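You operate a simulated robot arm through the tools that you are given. There is no shell and no other tool. Be economical: measure what you need, move in short steps, check, and stop when the job is done.

You run a simulated two-armed robot. Do the job below in one go: nothing can be reset, and whatever is moved stays where it is left.

Task
Pick up the pump handle with one hand, pass it to the other hand and put it on the top of the steel shelf. Open the bin lid, put the cream pad on the clear end of the wooden bench away in the inside of the yellow bin and shut the lid again. The order is free.

Only the result counts: the job must be done as asked and must still hold three seconds after the hand-in. Knocking over, shifting, dropping, spilling or breaking anything else fails it. Lids that push on must go on centred and level and be pressed home; caps that screw on are set level and turned clockwise until they are tight.

Robot
Two 6-joint arms with two-finger parallel grippers on one trunk, on a base that drives. Base frame: it is fixed to the floor where the robot stands at the start and does not move with it; the origin is under the middle of the robot, x ahead of it, y to its left, z up. Readings come in mm, rad, newtons and seconds.
The left shoulder is at the start at [-89, 177, 806], the right one opposite. With the tool pointing down near the work surface each hand reaches from about 100 to 700 mm from the robot's upright axis, wherever it stands, measured 20 degrees to its own side. Places, roughly: bin lid [800, 1400, 500]; cream pad (7x9x5 cm) [-1000, 0, 900]; inside of the yellow bin (23x19 cm) [780, 1400, 360]; top of the steel shelf (21x166 cm) [620, 3180, 600]. Payload 1.57 kg a hand.
Tool frame (each hand has its own): the origin (TCP) lies between the finger pads and is the grasp point; the fingertips stand 30 mm ahead of it; z points along the fingers, y is the line along which they close. Largest opening 80 mm; finger width 17, thickness 12; the body of the gripper, 40 by 82 mm, starts 80 mm behind the TCP.
Orientation is that of the tool frame in the base frame, as a unit quaternion [w, x, y, z]. With the fingers straight down and closing along the base's y, the tool's x points along the base's -x, its y along +y and its z along -z.

Tools
- The arms move only by the tool drive_tool. It takes "left_steps", "right_steps" or both (then of equal length, played together; a hand with none holds still); each is a list of rows, each a list of 7 numbers: the shift along the base's x, y, z in m, then the turn, a rotation vector about the base's x, y, z in rad, then the finger opening in m, from 0 to 0.08. In form: [[x, y, z, wx, wy, wz, claw], ...]. A call has 1 to 20 rows; each row shifts and turns the commanded pose from where the row before left it. Each row takes 0.2 s and may step no farther than 50 mm and 0.15 rad from the row before; otherwise, or with a gripper value out of range, the whole call is refused. Where a pose cannot be reached the arm comes as near as it can. A force on the tool above 40 N (or 10 N above the force at the start of the call, whichever is more), or a blocked arm, ends the call early, and 0.2 s more pass. The fingers move at their own pace (about 72 mm/s each) and stop on an object; they squeeze with about 39 N. The grip force told is the motor's: it shows also when the fingers shut on nothing. Time passes only in rows, and 0.2 s behind the last, so rows that do not move let the fingers close. It gives the time, the measured TCP pose, the force on the tool (base axes), the opening and the grip force at its end, in the units of the frame above (readings bear some noise), with the torque about the TCP (base axes, N m) and any sound that the robot's microphone picked up, and new pictures: "show" is both (left out), scene, wrist or none (wrist: the cameras of the hands that moved).
- Cameras (640 x 400 px; columns grow to the right, rows downward): "scene" is now at [-8.4, 46.5, 1505.4]; the picture's right is [0.82, -0.57, 0.00], its down [-0.53, -0.76, -0.36] and it looks along [0.21, 0.30, -0.93] (base axes); focal length 214 px, centre (320, 200). "left" rides on the left gripper at [72, 7, -122] in its tool frame; the picture's right is [-0.09, 1.00, 0.00], its down [-0.84, -0.08, -0.54] and it looks along [-0.54, -0.05, 0.84] (tool axes); focal length 238 px, centre (320, 200). "right" rides on the right gripper at [72, -7, -122] in its tool frame; the picture's right is [0.09, 1.00, 0.00], its down [-0.84, 0.08, -0.54] and it looks along [-0.54, 0.05, 0.84] (tool axes); focal length 238 px, centre (320, 200). There is no depth. A picture from a camera that has moved, and an enlarged one, comes with that camera's place and axes in the base frame and with its lens.
- move_column(by): slides the trunk up (or, below 0, down) by that many mm; the arms and the scene camera ride with it, the base frame stays. It gives what a move gives, with no picture.
- base_move(legs): drives the robot by 1 to 6 legs, each [ahead, left, turn to the left] in mm, mm and rad, along the robot's own axes; the way and the turn of a leg run together, so that a leg with both is an arc; at most 1500 mm and 3.142 rad a leg. The arms and the cameras ride along, it lands a little off, and it stops where it bumps. It gives what a move gives, and a new picture of the scene camera.
- pan_tilt(pan, tilt): turns the head with the scene camera to pan (to the left, within 2.496 rad either way) and tilt (down, from -0.506 to 1.204), counted from straight ahead of the robot. It gives what a move gives, and a new picture of the scene camera.
- zoom(camera, box): a new picture of the part [left, top, right, bottom] of that camera's present view, enlarged. The clock stands still meanwhile.
- sign_off(): hands the job in; it is judged then, once.

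Work in short steps. Places have to be worked out from the pictures, the camera data and where the tool is seen: move nearer, look again, correct. Check each grasp and each placing, and mend what went wrong. You have 165 turns and 260 pictures in all, those below and enlarged ones among them. Open the grippers and draw the arms clear of the work before you hand the job in, unless the task says otherwise; then end with one line.

The tools are called after ">>>" as a command line: name --argument value ..., lists and objects as JSON in quotes. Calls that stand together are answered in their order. drive_tool: Moves the arms, as the interface text tells. Its arguments: {"type":"object","properties":{"left_steps":{"type":"array","items":{"type":"array","items":{"type":"number"}}},"right_steps":{"type":"array","items":{"type":"array","items":{"type":"number"}}},"show":{"type":"string","enum":["both","scene","wrist","none"]}},"required":[]} The other tools are called the same way: move_column (by) slides the trunk up or down; base_move (legs) drives the base; pan_tilt (pan, tilt) turns the head that bears the scene camera; zoom (camera, box) takes an enlarged picture of a part of a camera's view; sign_off () hands the job in.

At the start:

```text
t: 0.0
left_tcp_pos: [452.7, -39.6, 1128.1]
left_tcp_rot: [0.0, 0.001, 1.0, 0.0]
left_force: [-0.2, 0.1, 0.3]
left_ft_torque: [0.01, 0.01, -0.02]
left_finger_gap: 80.2
left_grip_force: 0.1
right_tcp_pos: [357.9, -446.4, 1151.6]
right_tcp_rot: [0.0, 0.001, 1.0, 0.001]
right_force: [-0.6, -0.4, 0.1]
right_ft_torque: [-0.01, 0.03, -0.03]
right_finger_gap: 80.1
right_grip_force: 0.1
trunk travel left (down, up): [-250.0, 78.0]
robot x, y, heading: [-0.7, 4.1, -0.001]
head pan, tilt: [0.962, 1.201]
```

scene: 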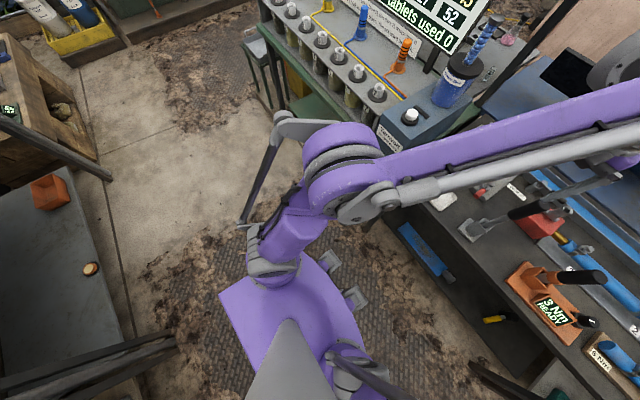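
right: 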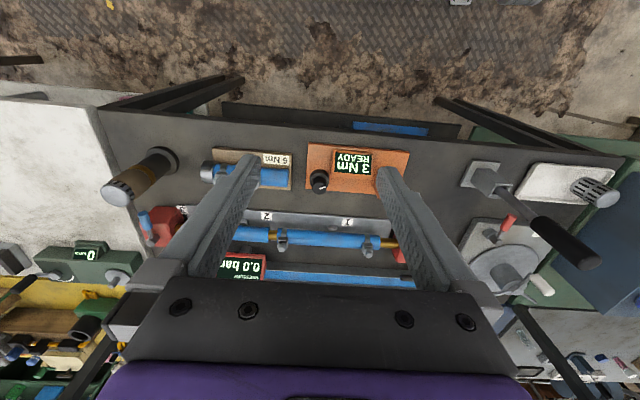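
left: 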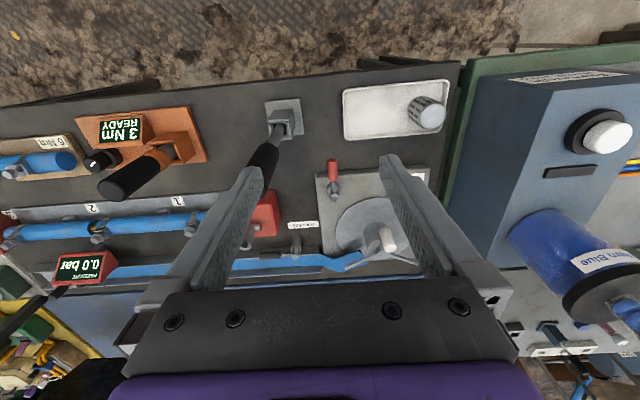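

The bench in front holds several fittings. I look ahead to find the pump handle and the other places.

>>> pan_tilt --pan 0 --tilt 0.8

>>> pan_tilt --pan 1.2 --tilt 0.5

>>> pan_tilt --pan 2.4 --tilt 0.6

>>> pan_tilt --pan -2.4 --tilt 0.6

>>> pan_tilt --pan -1.2 --tilt 0.6

```text
t: 1.2
left_tcp_pos: [453.5, -38.5, 1127.9]
left_tcp_rot: [-0.001, 0.0, 1.0, 0.0]
left_force: [0.7, -0.5, 0.6]
left_ft_torque: [0.01, 0.0, -0.02]
left_finger_gap: 79.8
left_grip_force: 0.0
right_tcp_pos: [359.2, -446.5, 1151.0]
right_tcp_rot: [0.0, 0.001, 1.0, 0.0]
right_force: [-0.2, 0.3, -0.5]
right_ft_torque: [-0.02, 0.02, 0.02]
right_finger_gap: 79.9
right_grip_force: 0.1
trunk travel left (down, up): [-250.0, 78.0]
robot x, y, heading: [-0.7, 2.3, 0.003]
head pan, tilt: [0.0, 0.799]
camera scene: at [40.3, 0.8, 1533.1], right [0.0, -1.0, 0.0], down [-0.72, 0.0, -0.7], along [0.7, 0.0, -0.72], focal length 214 px, centre (320, 200)
```

scene: 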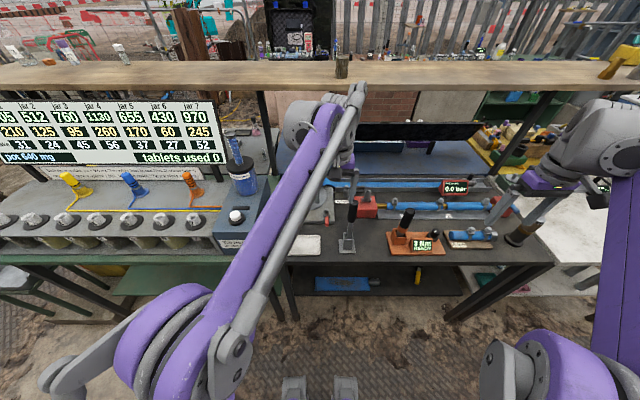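

```text
t: 2.6
left_tcp_pos: [453.2, -38.1, 1127.1]
left_tcp_rot: [0.0, 0.001, 1.0, 0.0]
left_force: [0.1, 0.4, 0.0]
left_ft_torque: [-0.01, 0.02, -0.01]
left_finger_gap: 80.1
left_grip_force: 0.1
right_tcp_pos: [357.8, -446.4, 1150.6]
right_tcp_rot: [0.0, 0.0, 1.0, 0.001]
right_force: [-0.3, -1.4, -0.2]
right_ft_torque: [-0.03, 0.0, -0.01]
right_finger_gap: 80.2
right_grip_force: 0.0
trunk travel left (down, up): [-250.0, 78.0]
robot x, y, heading: [-1.5, -1.0, 0.001]
head pan, tilt: [1.201, 0.499]
camera scene: at [-7.4, 85.5, 1559.1], right [0.93, -0.36, 0.0], down [-0.17, -0.45, -0.88], along [0.32, 0.82, -0.48], focal length 214 px, centre (320, 200)
```

scene: 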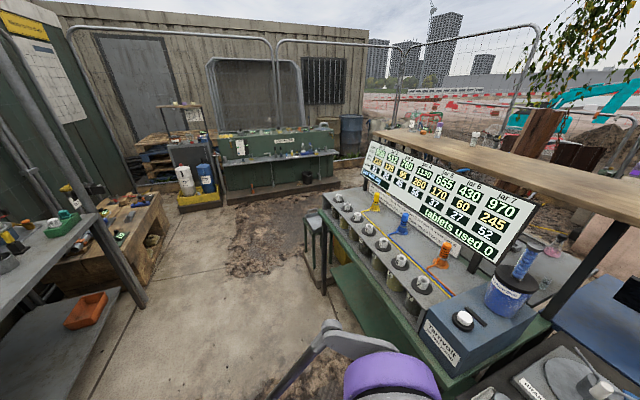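

```text
t: 4.0
left_tcp_pos: [452.3, -38.1, 1127.7]
left_tcp_rot: [0.0, 0.0, 1.0, 0.0]
left_force: [0.3, -1.0, -0.3]
left_ft_torque: [0.02, 0.01, -0.01]
left_finger_gap: 79.9
left_grip_force: 0.1
right_tcp_pos: [359.0, -446.6, 1151.6]
right_tcp_rot: [0.0, 0.0, 1.0, 0.0]
right_force: [0.4, 0.4, 0.4]
right_ft_torque: [0.01, 0.02, 0.0]
right_finger_gap: 80.0
right_grip_force: 0.1
trunk travel left (down, up): [-250.0, 78.0]
robot x, y, heading: [1.6, 2.3, 0.002]
head pan, tilt: [2.4, 0.6]
camera scene: at [-105.5, 60.4, 1550.0], right [0.68, 0.74, 0.0], down [0.42, -0.38, -0.83], along [-0.61, 0.56, -0.56], focal length 214 px, centre (320, 200)
```

scene: 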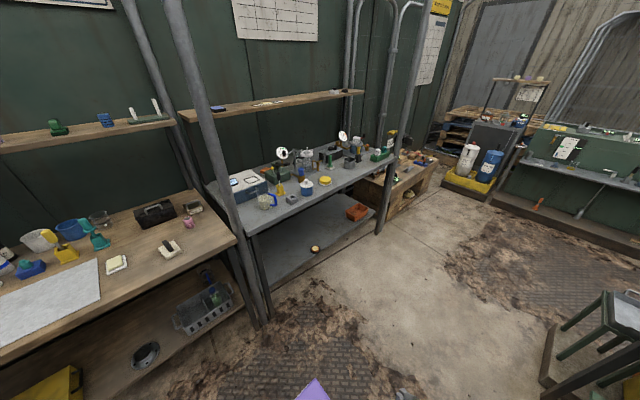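

```text
t: 7.8
left_tcp_pos: [452.3, -38.4, 1127.9]
left_tcp_rot: [0.0, 0.0, 1.0, 0.0]
left_force: [0.6, -0.4, 0.4]
left_ft_torque: [0.0, 0.0, -0.01]
left_finger_gap: 80.0
left_grip_force: 0.0
right_tcp_pos: [359.5, -446.8, 1150.4]
right_tcp_rot: [0.0, 0.0, 1.0, 0.0]
right_force: [0.3, 0.6, 0.3]
right_ft_torque: [0.03, 0.02, -0.02]
right_finger_gap: 79.8
right_grip_force: 0.1
trunk travel left (down, up): [-250.0, 78.0]
robot x, y, heading: [2.4, 1.6, 0.004]
head pan, tilt: [-2.4, 0.6]
camera scene: at [-105.5, -59.0, 1550.0], right [-0.68, 0.74, 0.0], down [0.42, 0.38, -0.83], along [-0.61, -0.56, -0.56], focal length 214 px, centre (320, 200)
```

scene: 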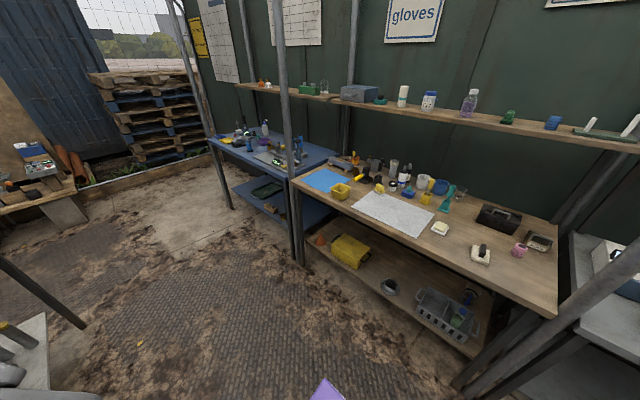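

```text
t: 9.2
left_tcp_pos: [452.6, -38.7, 1127.1]
left_tcp_rot: [0.0, 0.0, 1.0, 0.001]
left_force: [-0.5, -0.2, -0.4]
left_ft_torque: [0.01, 0.01, 0.01]
left_finger_gap: 80.1
left_grip_force: 0.1
right_tcp_pos: [358.0, -447.1, 1152.1]
right_tcp_rot: [0.0, 0.0, 1.0, 0.001]
right_force: [-0.2, -0.1, -0.1]
right_ft_torque: [-0.01, 0.0, -0.03]
right_finger_gap: 80.1
right_grip_force: 0.0
trunk travel left (down, up): [-250.0, 78.0]
robot x, y, heading: [1.0, -0.1, 0.002]
head pan, tilt: [-1.201, 0.6]
camera scene: at [-8.5, -81.7, 1550.0], right [-0.93, -0.36, 0.0], down [-0.2, 0.53, -0.83], along [0.3, -0.77, -0.56], focal length 214 px, centre (320, 200)
```

scene: 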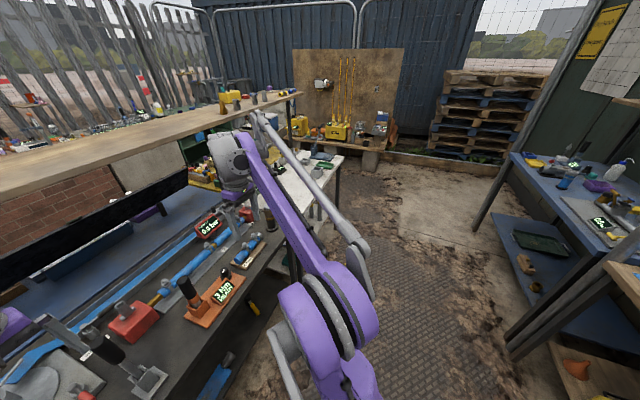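

The shelf looks like the green bench at the far wall; the bin is somewhere near the left end of the jar bench. I look closer there and search for the pump handle.

>>> pan_tilt --pan 1.2 --tilt 0.5

>>> zoom --camera "scene" --box '[160, 90, 360, 215]'

>>> zoom --camera "scene" --box '[260, 170, 420, 300]'

>>> zoom --camera "left" --box '[0, 50, 480, 350]'

```text
t: 11.4
left_tcp_pos: [454.0, -38.5, 1127.9]
left_tcp_rot: [0.0, 0.0, 1.0, 0.0]
left_force: [-0.7, -0.3, 1.0]
left_ft_torque: [0.01, -0.03, -0.01]
left_finger_gap: 80.0
left_grip_force: 0.0
right_tcp_pos: [358.7, -447.4, 1150.8]
right_tcp_rot: [0.0, 0.0, 1.0, -0.001]
right_force: [0.2, 0.2, 0.2]
right_ft_torque: [0.01, 0.01, -0.01]
right_finger_gap: 79.8
right_grip_force: 0.0
trunk travel left (down, up): [-250.0, 78.0]
robot x, y, heading: [-0.3, 1.0, -0.002]
head pan, tilt: [1.201, 0.499]
camera scene: at [-7.4, 85.5, 1559.1], right [0.93, -0.36, 0.0], down [-0.17, -0.45, -0.88], along [0.32, 0.82, -0.48], focal length 214 px, centre (320, 200)
```

scene: 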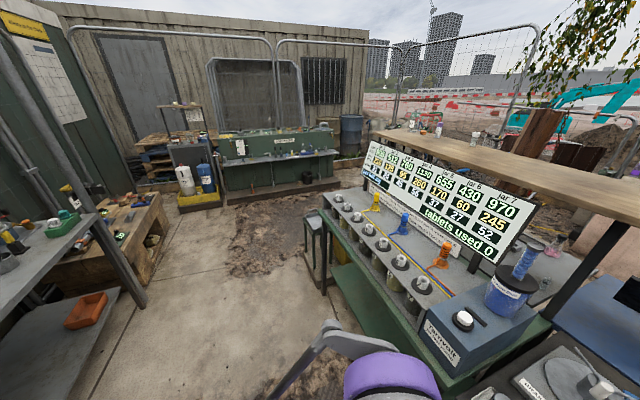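

```text
3.20 times, centred on (260, 152) of scene
camera zoom: at [-7.4, 85.5, 1559.1], right [0.93, -0.36, 0.0], down [-0.17, -0.45, -0.88], along [0.32, 0.82, -0.48], focal length 686 px, centre (512, 352)
```

zoom: 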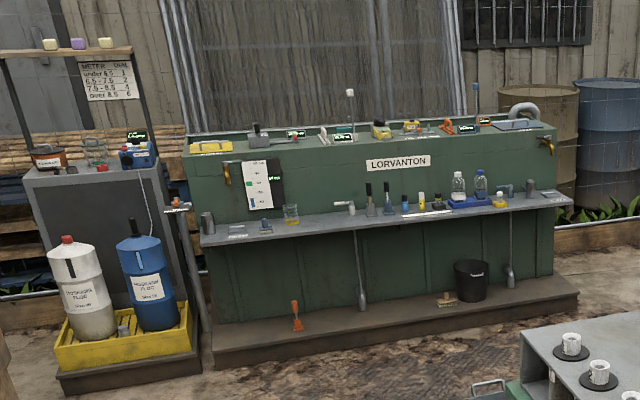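

```text
3.08 times, centred on (340, 235) of scene
camera zoom: at [-7.4, 85.5, 1559.1], right [0.93, -0.36, 0.0], down [-0.17, -0.45, -0.88], along [0.32, 0.82, -0.48], focal length 660 px, centre (258, 92)
```

zoom: 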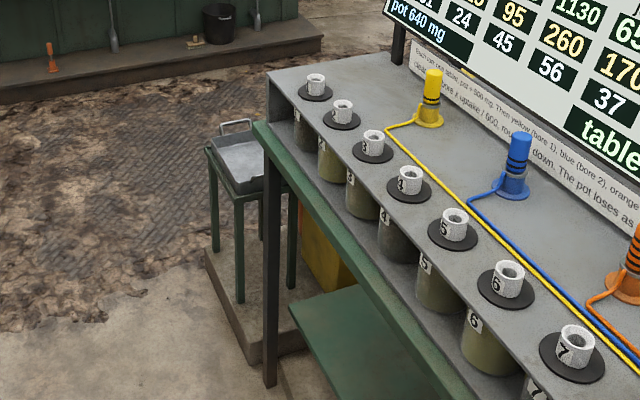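

```text
1.33 times, centred on (240, 200) of left
camera zoom: at [380.7, -32.4, 1249.5], right [0.09, 1.0, 0.0], down [0.84, -0.08, 0.54], along [0.54, -0.05, -0.84], focal length 318 px, centre (427, 200)
```

zoom: 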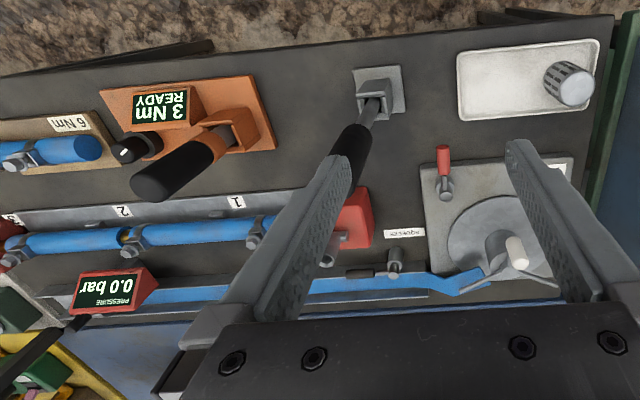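

The bin is partly hidden behind the jar bench. I now survey for the pump handle in close-ups all round.

>>> pan_tilt --pan -0.1 --tilt 0.9

>>> zoom --camera "scene" --box '[220, 80, 540, 280]'

>>> pan_tilt --pan 2.49 --tilt 0.6

>>> zoom --camera "scene" --box '[220, 120, 460, 270]'

>>> zoom --camera "scene" --box '[0, 160, 320, 360]'

>>> pan_tilt --pan -2.3 --tilt 0.6

>>> zoom --camera "scene" --box '[180, 100, 420, 250]'

>>> pan_tilt --pan -1.3 --tilt 0.4

>>> zoom --camera "scene" --box '[180, 80, 440, 242]'

```text
t: 12.9
left_tcp_pos: [452.9, -37.9, 1127.4]
left_tcp_rot: [0.0, 0.0, 1.0, 0.0]
left_force: [0.7, 0.0, -0.2]
left_ft_torque: [-0.01, 0.03, 0.03]
left_finger_gap: 80.2
left_grip_force: 0.1
right_tcp_pos: [359.3, -445.5, 1150.8]
right_tcp_rot: [0.001, 0.0, 1.0, 0.0]
right_force: [0.8, -0.8, 0.1]
right_ft_torque: [0.0, -0.02, 0.0]
right_finger_gap: 79.8
right_grip_force: 0.0
trunk travel left (down, up): [-250.0, 78.0]
robot x, y, heading: [-2.0, 0.8, -0.001]
head pan, tilt: [-0.099, 0.901]
camera scene: at [34.8, -6.7, 1525.3], right [-0.1, -1.0, 0.0], down [-0.78, 0.08, -0.62], along [0.62, -0.06, -0.78], focal length 214 px, centre (320, 200)
```

scene: 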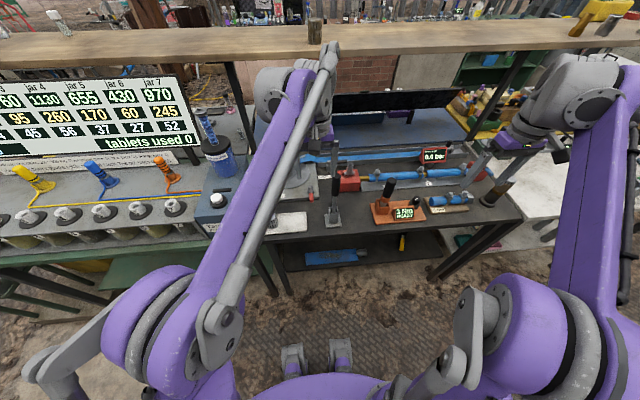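

```text
2.00 times, centred on (380, 180) of scene
camera zoom: at [34.8, -6.7, 1525.3], right [-0.1, -1.0, 0.0], down [-0.78, 0.08, -0.62], along [0.62, -0.06, -0.78], focal length 429 px, centre (200, 240)
```

zoom: 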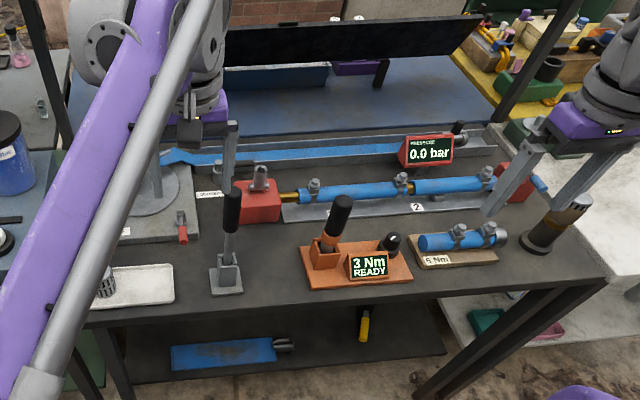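

```text
t: 15.2
left_tcp_pos: [453.4, -38.4, 1127.6]
left_tcp_rot: [0.001, 0.0, 1.0, 0.0]
left_force: [-0.5, -0.1, -0.6]
left_ft_torque: [-0.01, 0.03, -0.04]
left_finger_gap: 80.0
left_grip_force: 0.1
right_tcp_pos: [360.0, -446.3, 1150.2]
right_tcp_rot: [0.001, -0.001, 1.0, -0.001]
right_force: [0.5, -0.4, -0.2]
right_ft_torque: [-0.01, -0.06, 0.02]
right_finger_gap: 80.0
right_grip_force: 0.2
trunk travel left (down, up): [-250.0, 78.0]
robot x, y, heading: [-1.9, 1.4, -0.0]
head pan, tilt: [2.491, 0.6]
camera scene: at [-110.7, 54.3, 1550.0], right [0.61, 0.8, 0.0], down [0.45, -0.34, -0.83], along [-0.66, 0.5, -0.56], focal length 214 px, centre (320, 200)
```

scene: 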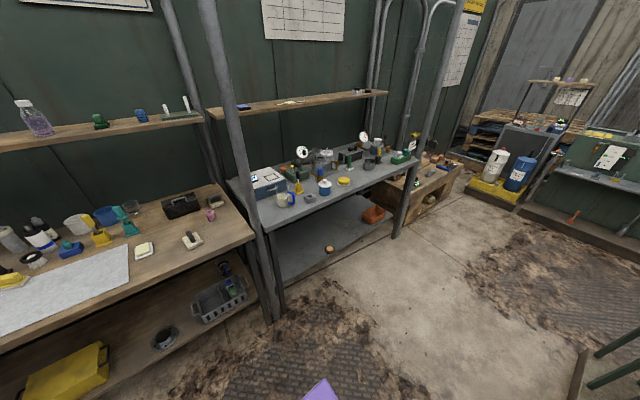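

```text
2.67 times, centred on (340, 195) of scene
camera zoom: at [-110.7, 54.3, 1550.0], right [0.61, 0.8, 0.0], down [0.45, -0.34, -0.83], along [-0.66, 0.5, -0.56], focal length 572 px, centre (267, 213)
```

zoom: 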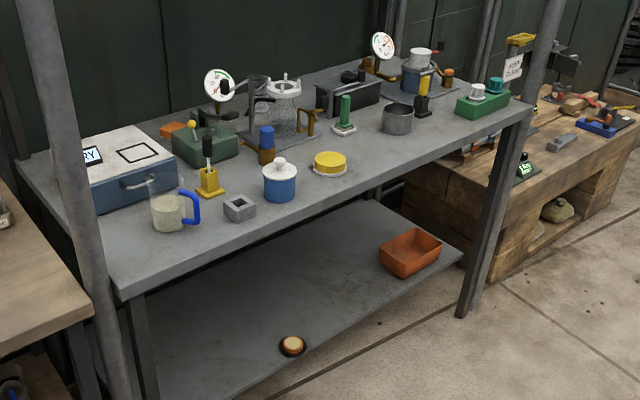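

```text
2.00 times, centred on (160, 260) of scene
camera zoom: at [-110.7, 54.3, 1550.0], right [0.61, 0.8, 0.0], down [0.45, -0.34, -0.83], along [-0.66, 0.5, -0.56], focal length 429 px, centre (640, 80)
```

zoom: 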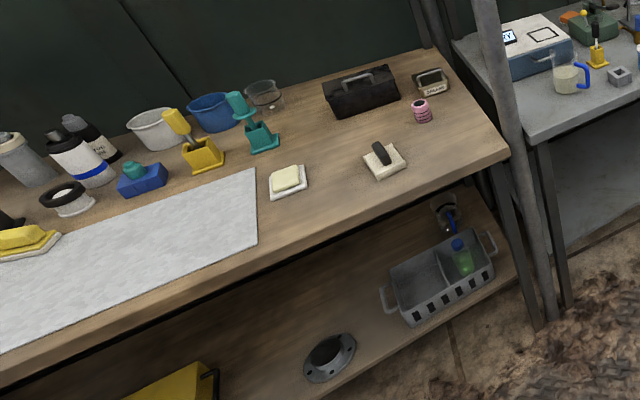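

```text
t: 19.0
left_tcp_pos: [453.3, -38.2, 1128.5]
left_tcp_rot: [0.0, 0.0, 1.0, 0.0]
left_force: [0.2, -0.9, -1.0]
left_ft_torque: [-0.03, 0.0, 0.02]
left_finger_gap: 80.2
left_grip_force: 0.1
right_tcp_pos: [359.0, -446.3, 1150.2]
right_tcp_rot: [0.001, 0.0, 1.0, 0.001]
right_force: [0.3, -0.1, 0.2]
right_ft_torque: [-0.01, 0.0, 0.04]
right_finger_gap: 80.0
right_grip_force: 0.1
trunk travel left (down, up): [-250.0, 78.0]
robot x, y, heading: [-2.1, -1.1, 0.003]
head pan, tilt: [-2.3, 0.6]
camera scene: at [-99.3, -65.2, 1550.0], right [-0.75, 0.67, 0.0], down [0.38, 0.42, -0.83], along [-0.55, -0.62, -0.56], focal length 214 px, centre (320, 200)
```

scene: 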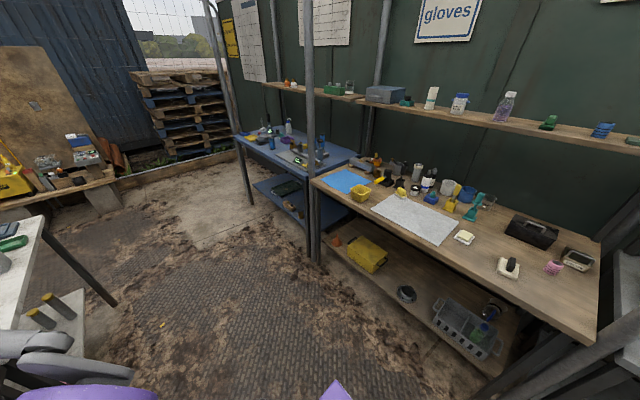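

```text
2.67 times, centred on (300, 175) of scene
camera zoom: at [-99.3, -65.2, 1550.0], right [-0.75, 0.67, 0.0], down [0.38, 0.42, -0.83], along [-0.55, -0.62, -0.56], focal length 572 px, centre (373, 267)
```

zoom: 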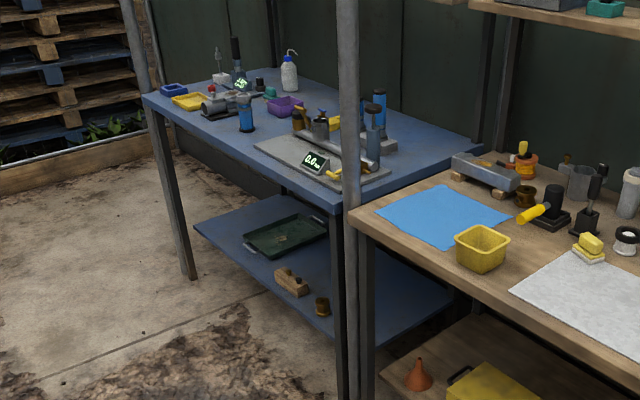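

```text
t: 20.3
left_tcp_pos: [452.5, -38.0, 1128.8]
left_tcp_rot: [0.0, 0.0, 1.0, 0.0]
left_force: [-0.1, 0.0, -0.5]
left_ft_torque: [-0.01, -0.03, 0.0]
left_finger_gap: 80.1
left_grip_force: 0.1
right_tcp_pos: [357.7, -447.3, 1150.4]
right_tcp_rot: [0.0, 0.0, 1.0, 0.0]
right_force: [-0.5, -0.4, 0.4]
right_ft_torque: [0.01, -0.02, -0.01]
right_finger_gap: 80.0
right_grip_force: 0.0
trunk travel left (down, up): [-250.0, 78.0]
robot x, y, heading: [-0.3, -1.7, -0.004]
head pan, tilt: [-1.3, 0.4]
camera scene: at [-15.7, -88.6, 1568.2], right [-0.96, -0.27, 0.0], down [-0.1, 0.38, -0.92], along [0.25, -0.89, -0.39], focal length 214 px, centre (320, 200)
```

scene: 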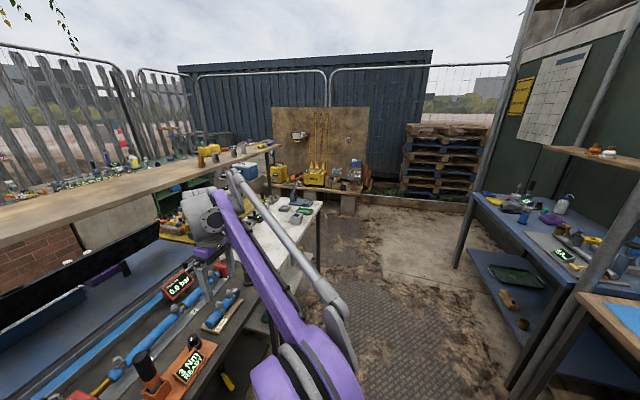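

```text
2.46 times, centred on (310, 161) of scene
camera zoom: at [-15.7, -88.6, 1568.2], right [-0.96, -0.27, 0.0], down [-0.1, 0.38, -0.92], along [0.25, -0.89, -0.39], focal length 528 px, centre (345, 296)
```

zoom: 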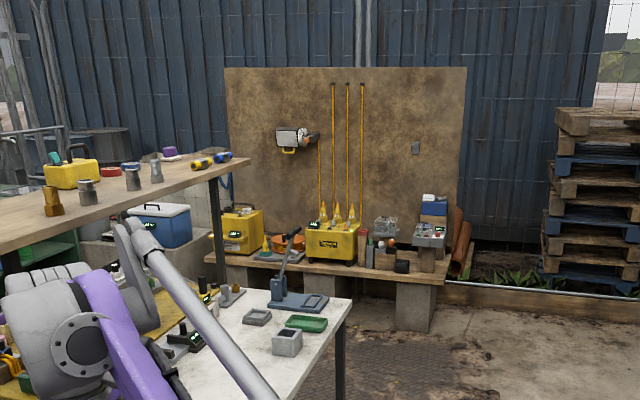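

The grey stand with a black-gripped lever by the pressure rig may be the pump handle; I enlarge it, its label, and the other lever on the white bench.

>>> zoom --camera "left" --box '[230, 80, 390, 180]'

>>> zoom --camera "left" --box '[220, 180, 360, 270]'

>>> zoom --camera "scene" --box '[230, 190, 330, 252]'

>>> zoom --camera "right" --box '[80, 100, 440, 300]'

```text
4.00 times, centred on (310, 130) of left
camera zoom: at [380.8, -32.4, 1249.5], right [0.09, 1.0, 0.0], down [0.84, -0.08, 0.54], along [0.54, -0.05, -0.84], focal length 953 px, centre (360, 480)
```

zoom: 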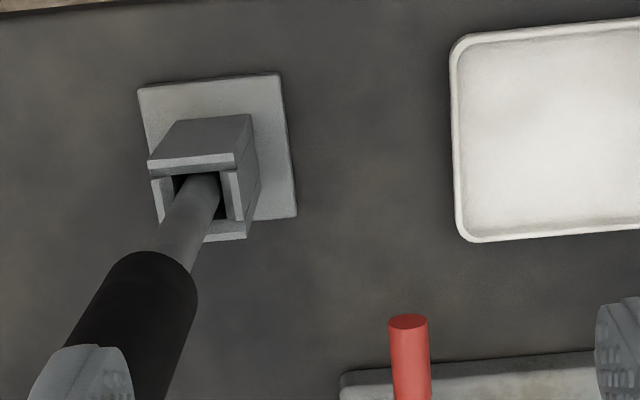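

```text
4.44 times, centred on (290, 225) of left
camera zoom: at [380.8, -32.4, 1249.5], right [0.09, 1.0, 0.0], down [0.84, -0.08, 0.54], along [0.54, -0.05, -0.84], focal length 1059 px, centre (453, 89)
```

zoom: 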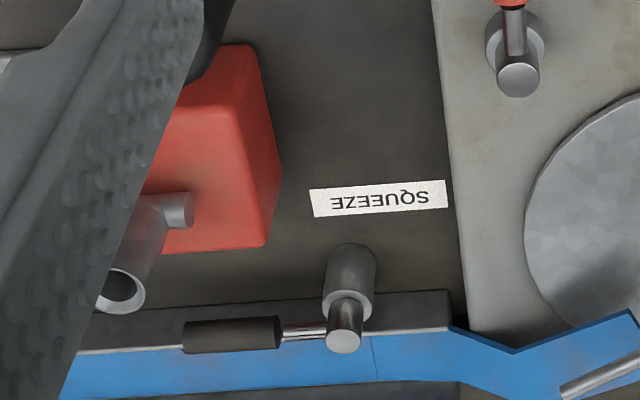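

```text
6.40 times, centred on (280, 221) of scene
camera zoom: at [-15.7, -88.6, 1568.2], right [-0.96, -0.27, 0.0], down [-0.1, 0.38, -0.92], along [0.25, -0.89, -0.39], focal length 1373 px, centre (576, 66)
```

zoom: 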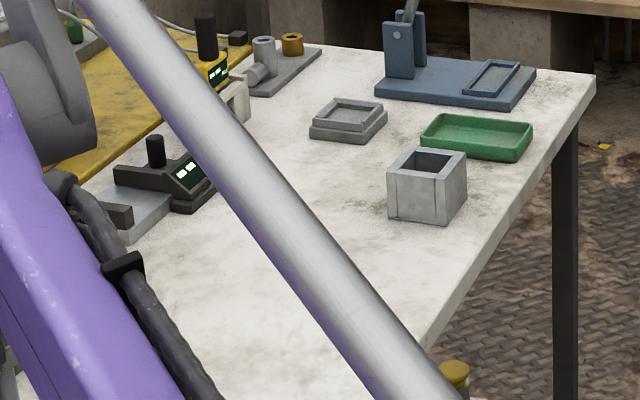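

```text
1.78 times, centred on (260, 200) of right
camera zoom: at [285.5, -453.9, 1272.5], right [-0.09, 1.0, 0.0], down [0.84, 0.08, 0.54], along [0.54, 0.05, -0.84], focal length 424 px, centre (427, 200)
```

zoom: 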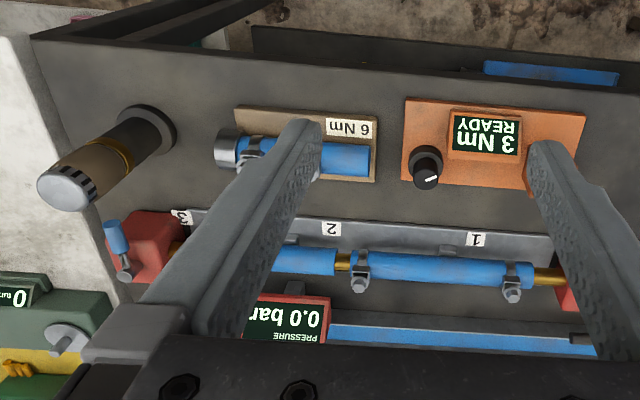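

I take the grey stand's lever (about [508, -115], bench z about 790) for the pump handle. I raise and back off the left hand to see it well.

>>> drive_tool --left_steps '[[0, 0.02, 0.05, 0, 0, 0, 0.08], [-0.03, 0.02, 0.04, 0, 0, 0, 0.08], [-0.05, 0, 0.01, 0, 0, 0, 0.08], [-0.05, 0, 0, 0, 0, 0, 0.08], [-0.02, -0.04, 0, 0, 0, 0, 0.08], [0, -0.05, 0, 0, 0, 0, 0.08]]' --show "wrist"

>>> pan_tilt --pan -0.2 --tilt 0.95

>>> zoom --camera "scene" --box '[200, 100, 520, 300]'

```text
refused: row 1 steps farther than a row can; nothing moved
```

```text
t: 21.6
left_tcp_pos: [453.0, -38.3, 1127.3]
left_tcp_rot: [0.0, 0.001, 1.0, 0.0]
left_force: [0.7, 0.4, -0.7]
left_ft_torque: [0.02, -0.01, 0.0]
left_finger_gap: 80.2
left_grip_force: 0.1
right_tcp_pos: [359.3, -446.6, 1151.7]
right_tcp_rot: [0.0, 0.0, 1.0, 0.0]
right_force: [0.1, 0.2, 0.1]
right_ft_torque: [0.0, 0.03, 0.02]
right_finger_gap: 80.3
right_grip_force: 0.1
trunk travel left (down, up): [-250.0, 78.0]
robot x, y, heading: [1.9, -2.2, -0.0]
head pan, tilt: [-0.201, 0.949]
camera scene: at [30.9, -13.8, 1521.7], right [-0.2, -0.98, 0.0], down [-0.8, 0.16, -0.58], along [0.57, -0.12, -0.81], focal length 214 px, centre (320, 200)
```

scene: 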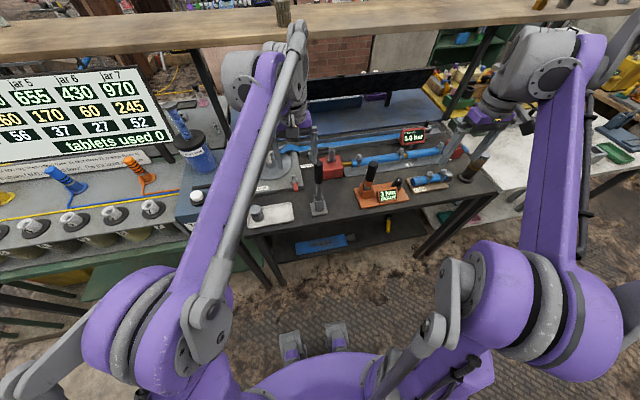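

```text
2.00 times, centred on (360, 200) of scene
camera zoom: at [30.9, -13.8, 1521.7], right [-0.2, -0.98, 0.0], down [-0.8, 0.16, -0.58], along [0.57, -0.12, -0.81], focal length 429 px, centre (240, 200)
```

zoom: 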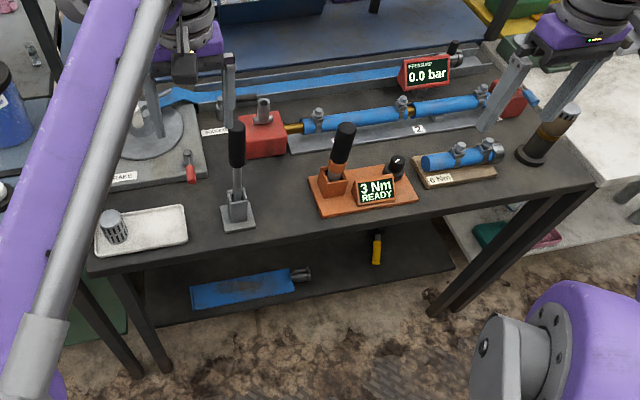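

I move the left hand back in smaller steps.

>>> drive_tool --left_steps '[[0, 0.01, 0.045, 0, 0, 0, 0.08], [-0.025, 0.01, 0.04, 0, 0, 0, 0.08], [-0.045, 0, 0.01, 0, 0, 0, 0.08], [-0.045, 0, 0, 0, 0, 0, 0.08], [-0.02, -0.04, 0, 0, 0, 0, 0.08], [0, -0.045, 0, 0, 0, 0, 0.08]]' --show "both"

```text
t: 23.0
left_tcp_pos: [320.4, -101.4, 1222.4]
left_tcp_rot: [0.0, 0.0, 1.0, 0.0]
left_force: [-0.9, -0.7, -0.1]
left_ft_torque: [0.0, 0.01, 0.0]
left_finger_gap: 80.2
left_grip_force: 0.1
right_tcp_pos: [358.9, -448.3, 1150.5]
right_tcp_rot: [0.0, 0.0, 1.0, -0.001]
right_force: [0.6, 0.0, -0.6]
right_ft_torque: [0.01, 0.01, 0.01]
right_finger_gap: 80.2
right_grip_force: 0.1
trunk travel left (down, up): [-250.0, 78.0]
robot x, y, heading: [-4.0, 0.1, -0.004]
head pan, tilt: [-0.201, 0.949]
camera scene: at [31.6, -15.2, 1521.6], right [-0.2, -0.98, 0.0], down [-0.8, 0.16, -0.58], along [0.57, -0.12, -0.81], focal length 214 px, centre (320, 200)
camera left: at [247.0, -96.6, 1344.2], right [0.09, 1.0, 0.0], down [0.84, -0.08, 0.54], along [0.54, -0.05, -0.84], focal length 238 px, centre (320, 200)
```

scene: 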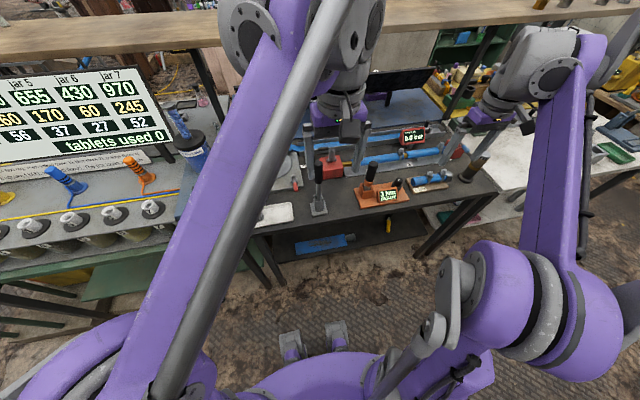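
left: 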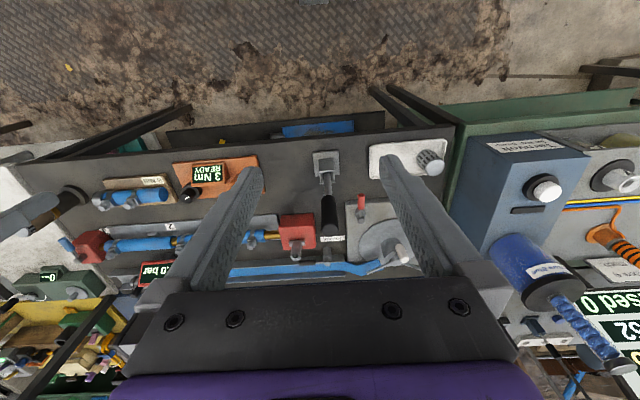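

The handle is now clear between the fingers; I enlarge for a measurement.

>>> zoom --camera "left" --box '[240, 130, 400, 270]'

>>> zoom --camera "scene" --box '[260, 130, 380, 230]'

```text
2.86 times, centred on (320, 200) of left
camera zoom: at [247.0, -96.6, 1344.2], right [0.09, 1.0, 0.0], down [0.84, -0.08, 0.54], along [0.54, -0.05, -0.84], focal length 681 px, centre (320, 200)
```

zoom: 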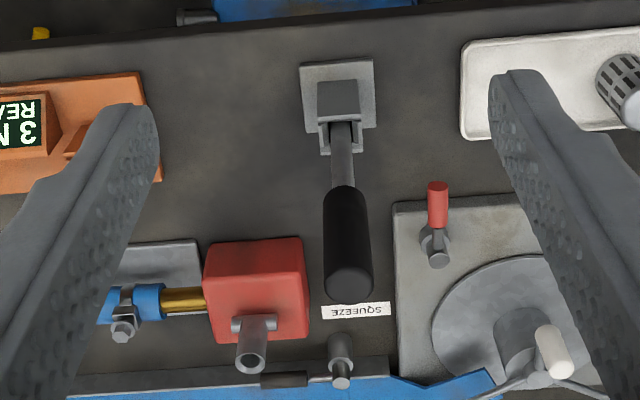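

```text
4.00 times, centred on (320, 180) of scene
camera zoom: at [31.6, -15.2, 1521.6], right [-0.2, -0.98, 0.0], down [-0.8, 0.16, -0.58], along [0.57, -0.12, -0.81], focal length 858 px, centre (320, 280)
```

zoom: 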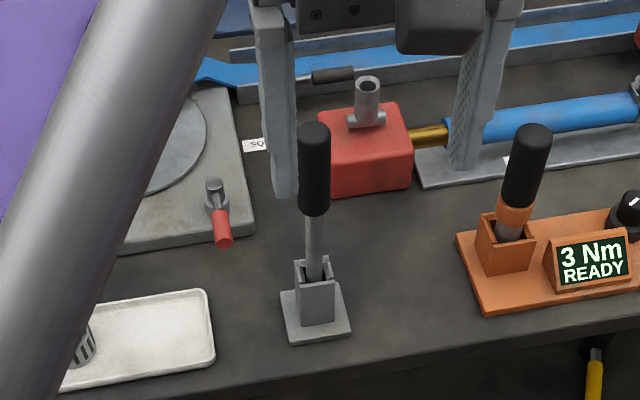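

The red pump has a matching socket, so this is the pump handle: upright at about [474, -103], top about z 1075. I bring the left hand over it, still high, and check.

>>> drive_tool --left_steps '[[0.045, 0, 0, 0, 0, 0, 0.08], [0.045, 0, 0, 0, 0, 0, 0.08], [0.045, 0, 0, 0, 0, 0, 0.08], [0.018, 0, 0, 0, 0, 0, 0.08], [0, 0, -0.04, 0, 0, 0, 0.08]]' --show "both"

>>> zoom --camera "left" --box '[200, 60, 440, 300]'

>>> zoom --camera "scene" --box '[260, 130, 380, 230]'

>>> zoom --camera "right" --box '[400, 80, 640, 300]'

```text
t: 24.2
left_tcp_pos: [428.5, -94.2, 1160.6]
left_tcp_rot: [0.0, 0.0, 1.0, 0.0]
left_force: [-0.6, -0.4, -0.7]
left_ft_torque: [-0.03, -0.01, 0.02]
left_finger_gap: 80.0
left_grip_force: 0.0
left hand out of reach, approached as far as the arm can: row 2, 3, 4
right_tcp_pos: [357.7, -445.2, 1151.4]
right_tcp_rot: [0.0, 0.0, 1.0, 0.0]
right_force: [-0.1, 0.4, 0.3]
right_ft_torque: [-0.04, 0.0, 0.0]
right_finger_gap: 80.2
right_grip_force: 0.1
trunk travel left (down, up): [-250.0, 78.0]
robot x, y, heading: [-1.6, 0.2, 0.001]
head pan, tilt: [-0.201, 0.949]
camera scene: at [29.7, -13.0, 1521.6], right [-0.2, -0.98, 0.0], down [-0.8, 0.16, -0.58], along [0.57, -0.12, -0.81], focal length 214 px, centre (320, 200)
camera left: at [356.8, -87.6, 1282.4], right [0.09, 1.0, 0.0], down [0.84, -0.08, 0.54], along [0.54, -0.05, -0.84], focal length 238 px, centre (320, 200)
```

scene: 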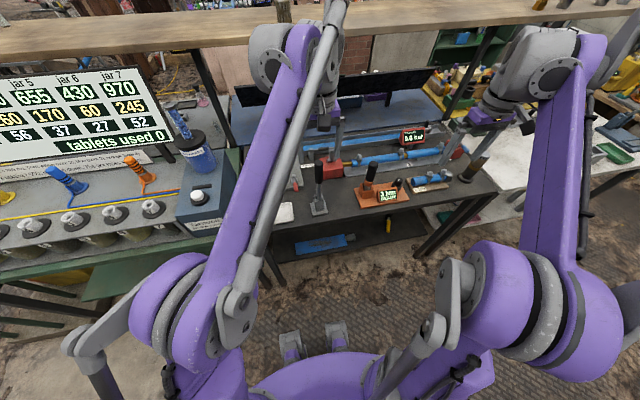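
left: 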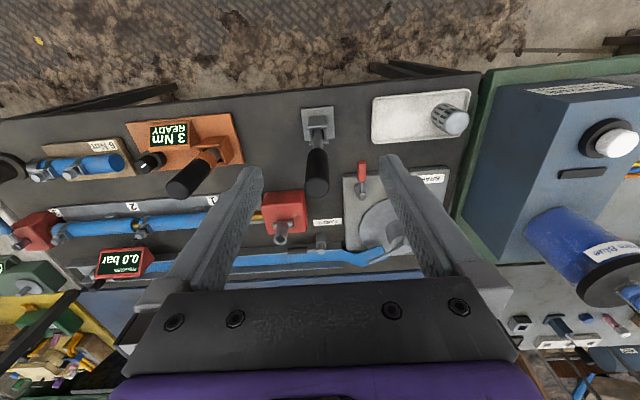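

```text
1.67 times, centred on (320, 180) of left
camera zoom: at [356.8, -87.6, 1282.4], right [0.09, 1.0, 0.0], down [0.84, -0.08, 0.54], along [0.54, -0.05, -0.84], focal length 397 px, centre (320, 233)
```

zoom: 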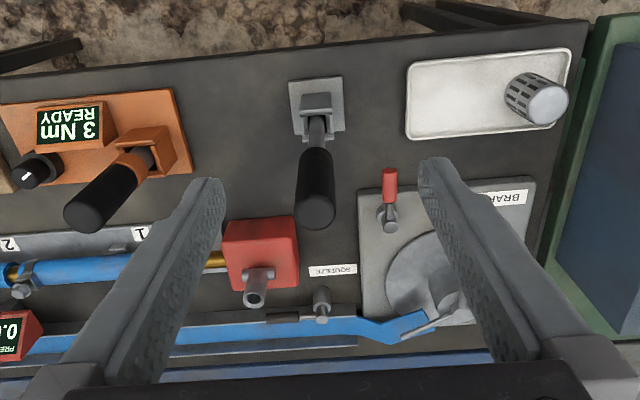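

```text
4.00 times, centred on (320, 180) of scene
camera zoom: at [29.7, -13.0, 1521.6], right [-0.2, -0.98, 0.0], down [-0.8, 0.16, -0.58], along [0.57, -0.12, -0.81], focal length 858 px, centre (320, 280)
```

zoom: 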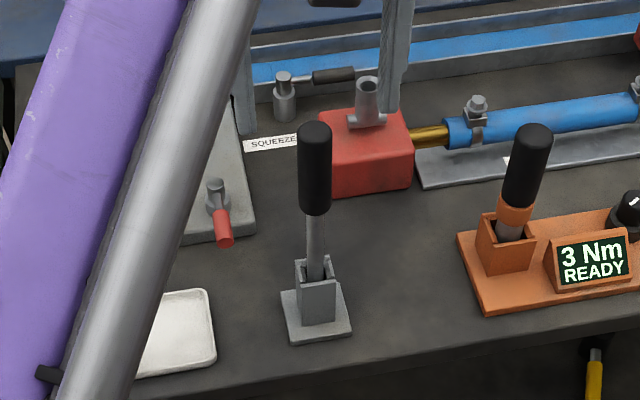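

```text
1.82 times, centred on (520, 190) of right
camera zoom: at [284.4, -453.2, 1272.9], right [-0.09, 1.0, 0.0], down [0.84, 0.08, 0.54], along [0.54, 0.05, -0.84], focal length 433 px, centre (-44, 218)
```

zoom: 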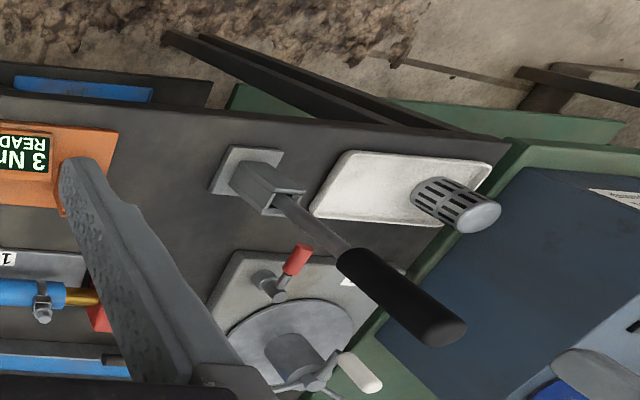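

Handle top is about [478, -102, 1065], vertical. The arm is short of reach this high, so I raise the trunk and drive 40 mm ahead.

>>> move_column --by 70

>>> base_move --legs '[[45, 0, 0]]'

>>> drive_tool --left_steps '[[0.005, -0.008, -0.04, 0, 0, 0, 0.08], [0.0, 0, -0.04, 0, 0, 0, 0.08]]' --show "wrist"

```text
t: 25.3
left_tcp_pos: [431.5, -93.8, 1230.9]
left_tcp_rot: [0.0, 0.0, 1.0, 0.0]
left_force: [-0.7, 1.0, -0.3]
left_ft_torque: [0.02, 0.0, -0.04]
left_finger_gap: 79.9
left_grip_force: 0.1
right_tcp_pos: [357.4, -446.9, 1220.1]
right_tcp_rot: [0.0, 0.001, 1.0, 0.0]
right_force: [-0.3, -0.1, 0.8]
right_ft_torque: [0.0, 0.01, 0.01]
right_finger_gap: 80.0
right_grip_force: 0.1
trunk travel left (down, up): [-320.0, 8.0]
robot x, y, heading: [-1.1, 0.7, -0.003]
head pan, tilt: [-0.201, 0.949]
```

```text
t: 26.2
left_tcp_pos: [471.6, -93.2, 1230.6]
left_tcp_rot: [0.0, 0.0, 1.0, 0.0]
left_force: [0.2, -0.1, 0.6]
left_ft_torque: [-0.01, -0.03, -0.02]
left_finger_gap: 79.9
left_grip_force: 0.1
right_tcp_pos: [399.4, -446.7, 1221.5]
right_tcp_rot: [0.002, 0.0, 1.0, 0.001]
right_force: [-0.3, -0.7, 0.3]
right_ft_torque: [-0.03, -0.02, 0.0]
right_finger_gap: 80.0
right_grip_force: 0.1
trunk travel left (down, up): [-320.0, 8.0]
robot x, y, heading: [44.8, 1.1, 0.001]
head pan, tilt: [-0.201, 0.949]
camera scene: at [68.9, -13.7, 1596.7], right [-0.2, -0.98, 0.0], down [-0.8, 0.16, -0.58], along [0.57, -0.12, -0.81], focal length 214 px, centre (320, 200)
```

scene: 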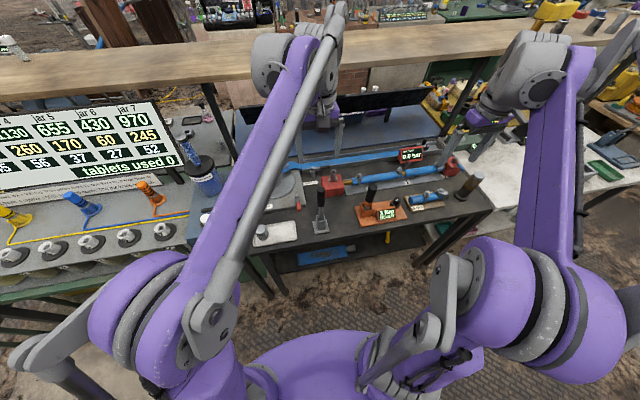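

```text
t: 26.8
left_tcp_pos: [480.1, -101.8, 1152.1]
left_tcp_rot: [0.001, 0.001, 1.0, 0.0]
left_force: [0.2, -0.4, 0.9]
left_ft_torque: [0.01, -0.01, -0.02]
left_finger_gap: 80.1
left_grip_force: 0.0
right_tcp_pos: [402.2, -447.5, 1221.0]
right_tcp_rot: [0.0, 0.001, 1.0, 0.0]
right_force: [0.2, -0.3, -0.5]
right_ft_torque: [-0.02, -0.02, -0.04]
right_finger_gap: 79.8
right_grip_force: 0.0
trunk travel left (down, up): [-320.0, 8.0]
robot x, y, heading: [44.1, 0.1, 0.002]
head pan, tilt: [-0.201, 0.949]
camera left: at [407.8, -95.7, 1274.8], right [0.09, 1.0, 0.0], down [0.84, -0.08, 0.54], along [0.54, -0.05, -0.84], focal length 238 px, centre (320, 200)
```

left: 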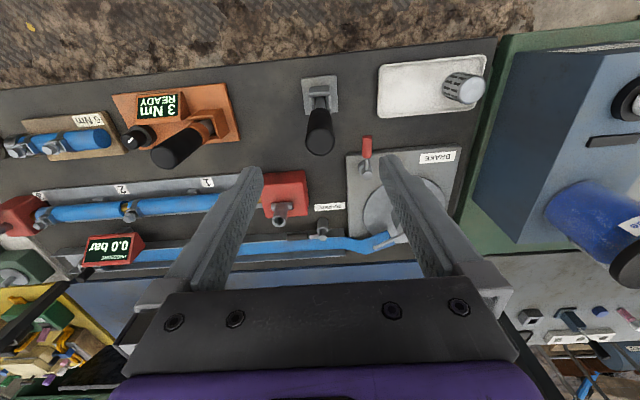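

The handle sits on line with the fingers. I go down 50 mm and check again.

>>> drive_tool --left_steps '[[0.0, 0, -0.03, 0, 0, 0, 0.08], [0.0, 0, -0.02, 0, 0, 0, 0.08]]' --show "both"

>>> zoom --camera "scene" --box '[270, 120, 390, 230]'

>>> zoom --camera "right" --box '[400, 80, 640, 300]'

```text
t: 27.4
left_tcp_pos: [479.4, -100.9, 1102.9]
left_tcp_rot: [0.0, 0.0, 1.0, 0.0]
left_force: [-0.4, 0.0, -0.5]
left_ft_torque: [0.01, -0.03, 0.01]
left_finger_gap: 80.1
left_grip_force: 0.0
right_tcp_pos: [402.8, -448.0, 1220.7]
right_tcp_rot: [0.0, 0.0, 1.0, 0.0]
right_force: [0.6, 0.1, 0.3]
right_ft_torque: [0.03, -0.05, -0.02]
right_finger_gap: 80.2
right_grip_force: 0.0
trunk travel left (down, up): [-320.0, 8.0]
robot x, y, heading: [43.3, 0.9, -0.003]
head pan, tilt: [-0.201, 0.949]
camera scene: at [72.4, -13.9, 1597.1], right [-0.2, -0.98, 0.0], down [-0.8, 0.16, -0.58], along [0.57, -0.12, -0.81], focal length 214 px, centre (320, 200)
camera left: at [407.6, -95.8, 1223.9], right [0.09, 1.0, 0.0], down [0.84, -0.08, 0.54], along [0.54, -0.05, -0.84], focal length 238 px, centre (320, 200)
```

scene: 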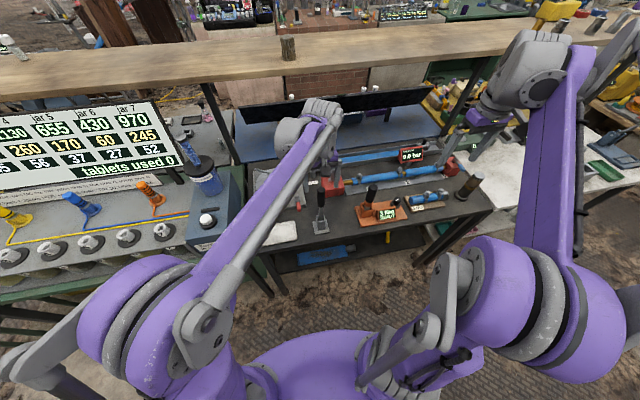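
left: 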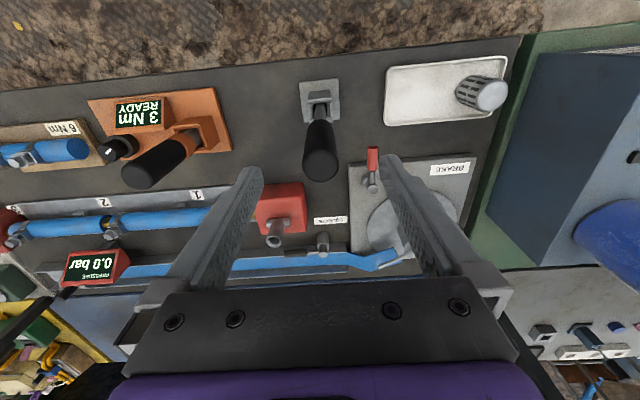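

```text
3.64 times, centred on (330, 175) of scene
camera zoom: at [72.4, -13.9, 1597.1], right [-0.2, -0.98, 0.0], down [-0.8, 0.16, -0.58], along [0.57, -0.12, -0.81], focal length 780 px, centre (284, 291)
```

zoom: 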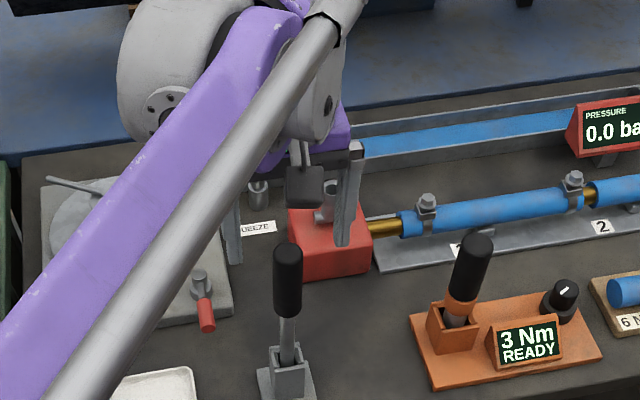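

```text
1.82 times, centred on (520, 190) of right
camera zoom: at [329.2, -454.1, 1342.5], right [-0.09, 1.0, 0.0], down [0.84, 0.08, 0.54], along [0.54, 0.05, -0.84], focal length 433 px, centre (-44, 218)
```

zoom: 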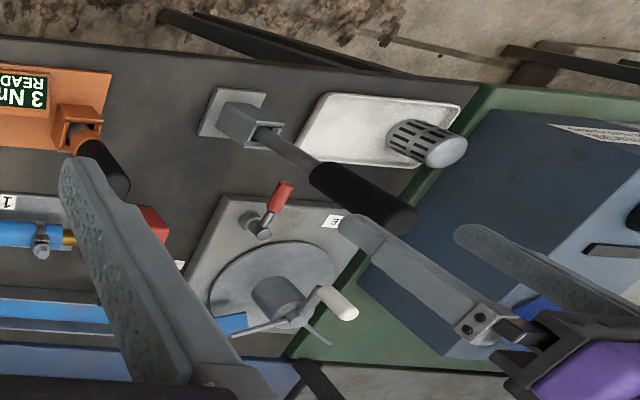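

The handle top is near x 480-490, y -102. I go another 30 mm down with the handle between the fingers and look once more.

>>> drive_tool --left_steps '[[0.004, 0, -0.02, 0, 0, 0, 0.08], [0.0, 0, -0.015, 0, 0, 0, 0.08]]' --show "wrist"

>>> zoom --camera "right" --box '[440, 100, 640, 280]'

```text
t: 28.0
left_tcp_pos: [484.3, -101.4, 1066.8]
left_tcp_rot: [0.0, 0.0, 1.0, 0.0]
left_force: [-0.5, 0.0, 0.6]
left_ft_torque: [-0.01, 0.01, -0.03]
left_finger_gap: 80.1
left_grip_force: 0.1
right_tcp_pos: [400.8, -446.1, 1221.1]
right_tcp_rot: [0.0, 0.0, 1.0, 0.0]
right_force: [0.3, 0.5, 0.0]
right_ft_torque: [-0.02, 0.0, 0.0]
right_finger_gap: 80.1
right_grip_force: 0.1
trunk travel left (down, up): [-320.0, 8.0]
robot x, y, heading: [45.7, -1.0, -0.001]
head pan, tilt: [-0.201, 0.949]
camera left: at [412.1, -95.1, 1189.3], right [0.09, 1.0, 0.0], down [0.84, -0.08, 0.54], along [0.54, -0.05, -0.84], focal length 238 px, centre (320, 200)
```

left: 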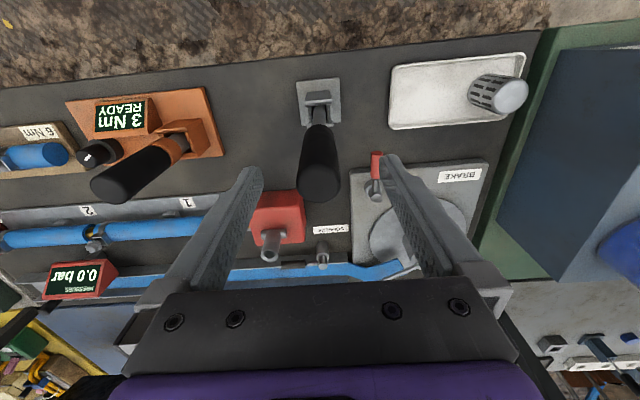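

```text
2.22 times, centred on (540, 190) of right
camera zoom: at [329.0, -454.0, 1342.6], right [-0.09, 1.0, 0.0], down [0.84, 0.08, 0.54], along [0.54, 0.05, -0.84], focal length 530 px, centre (-169, 222)
```

zoom: 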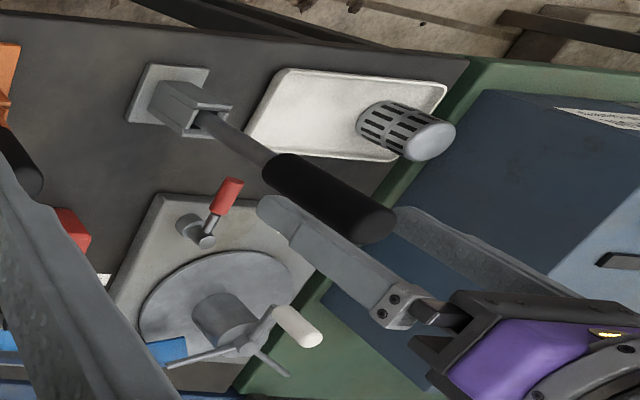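

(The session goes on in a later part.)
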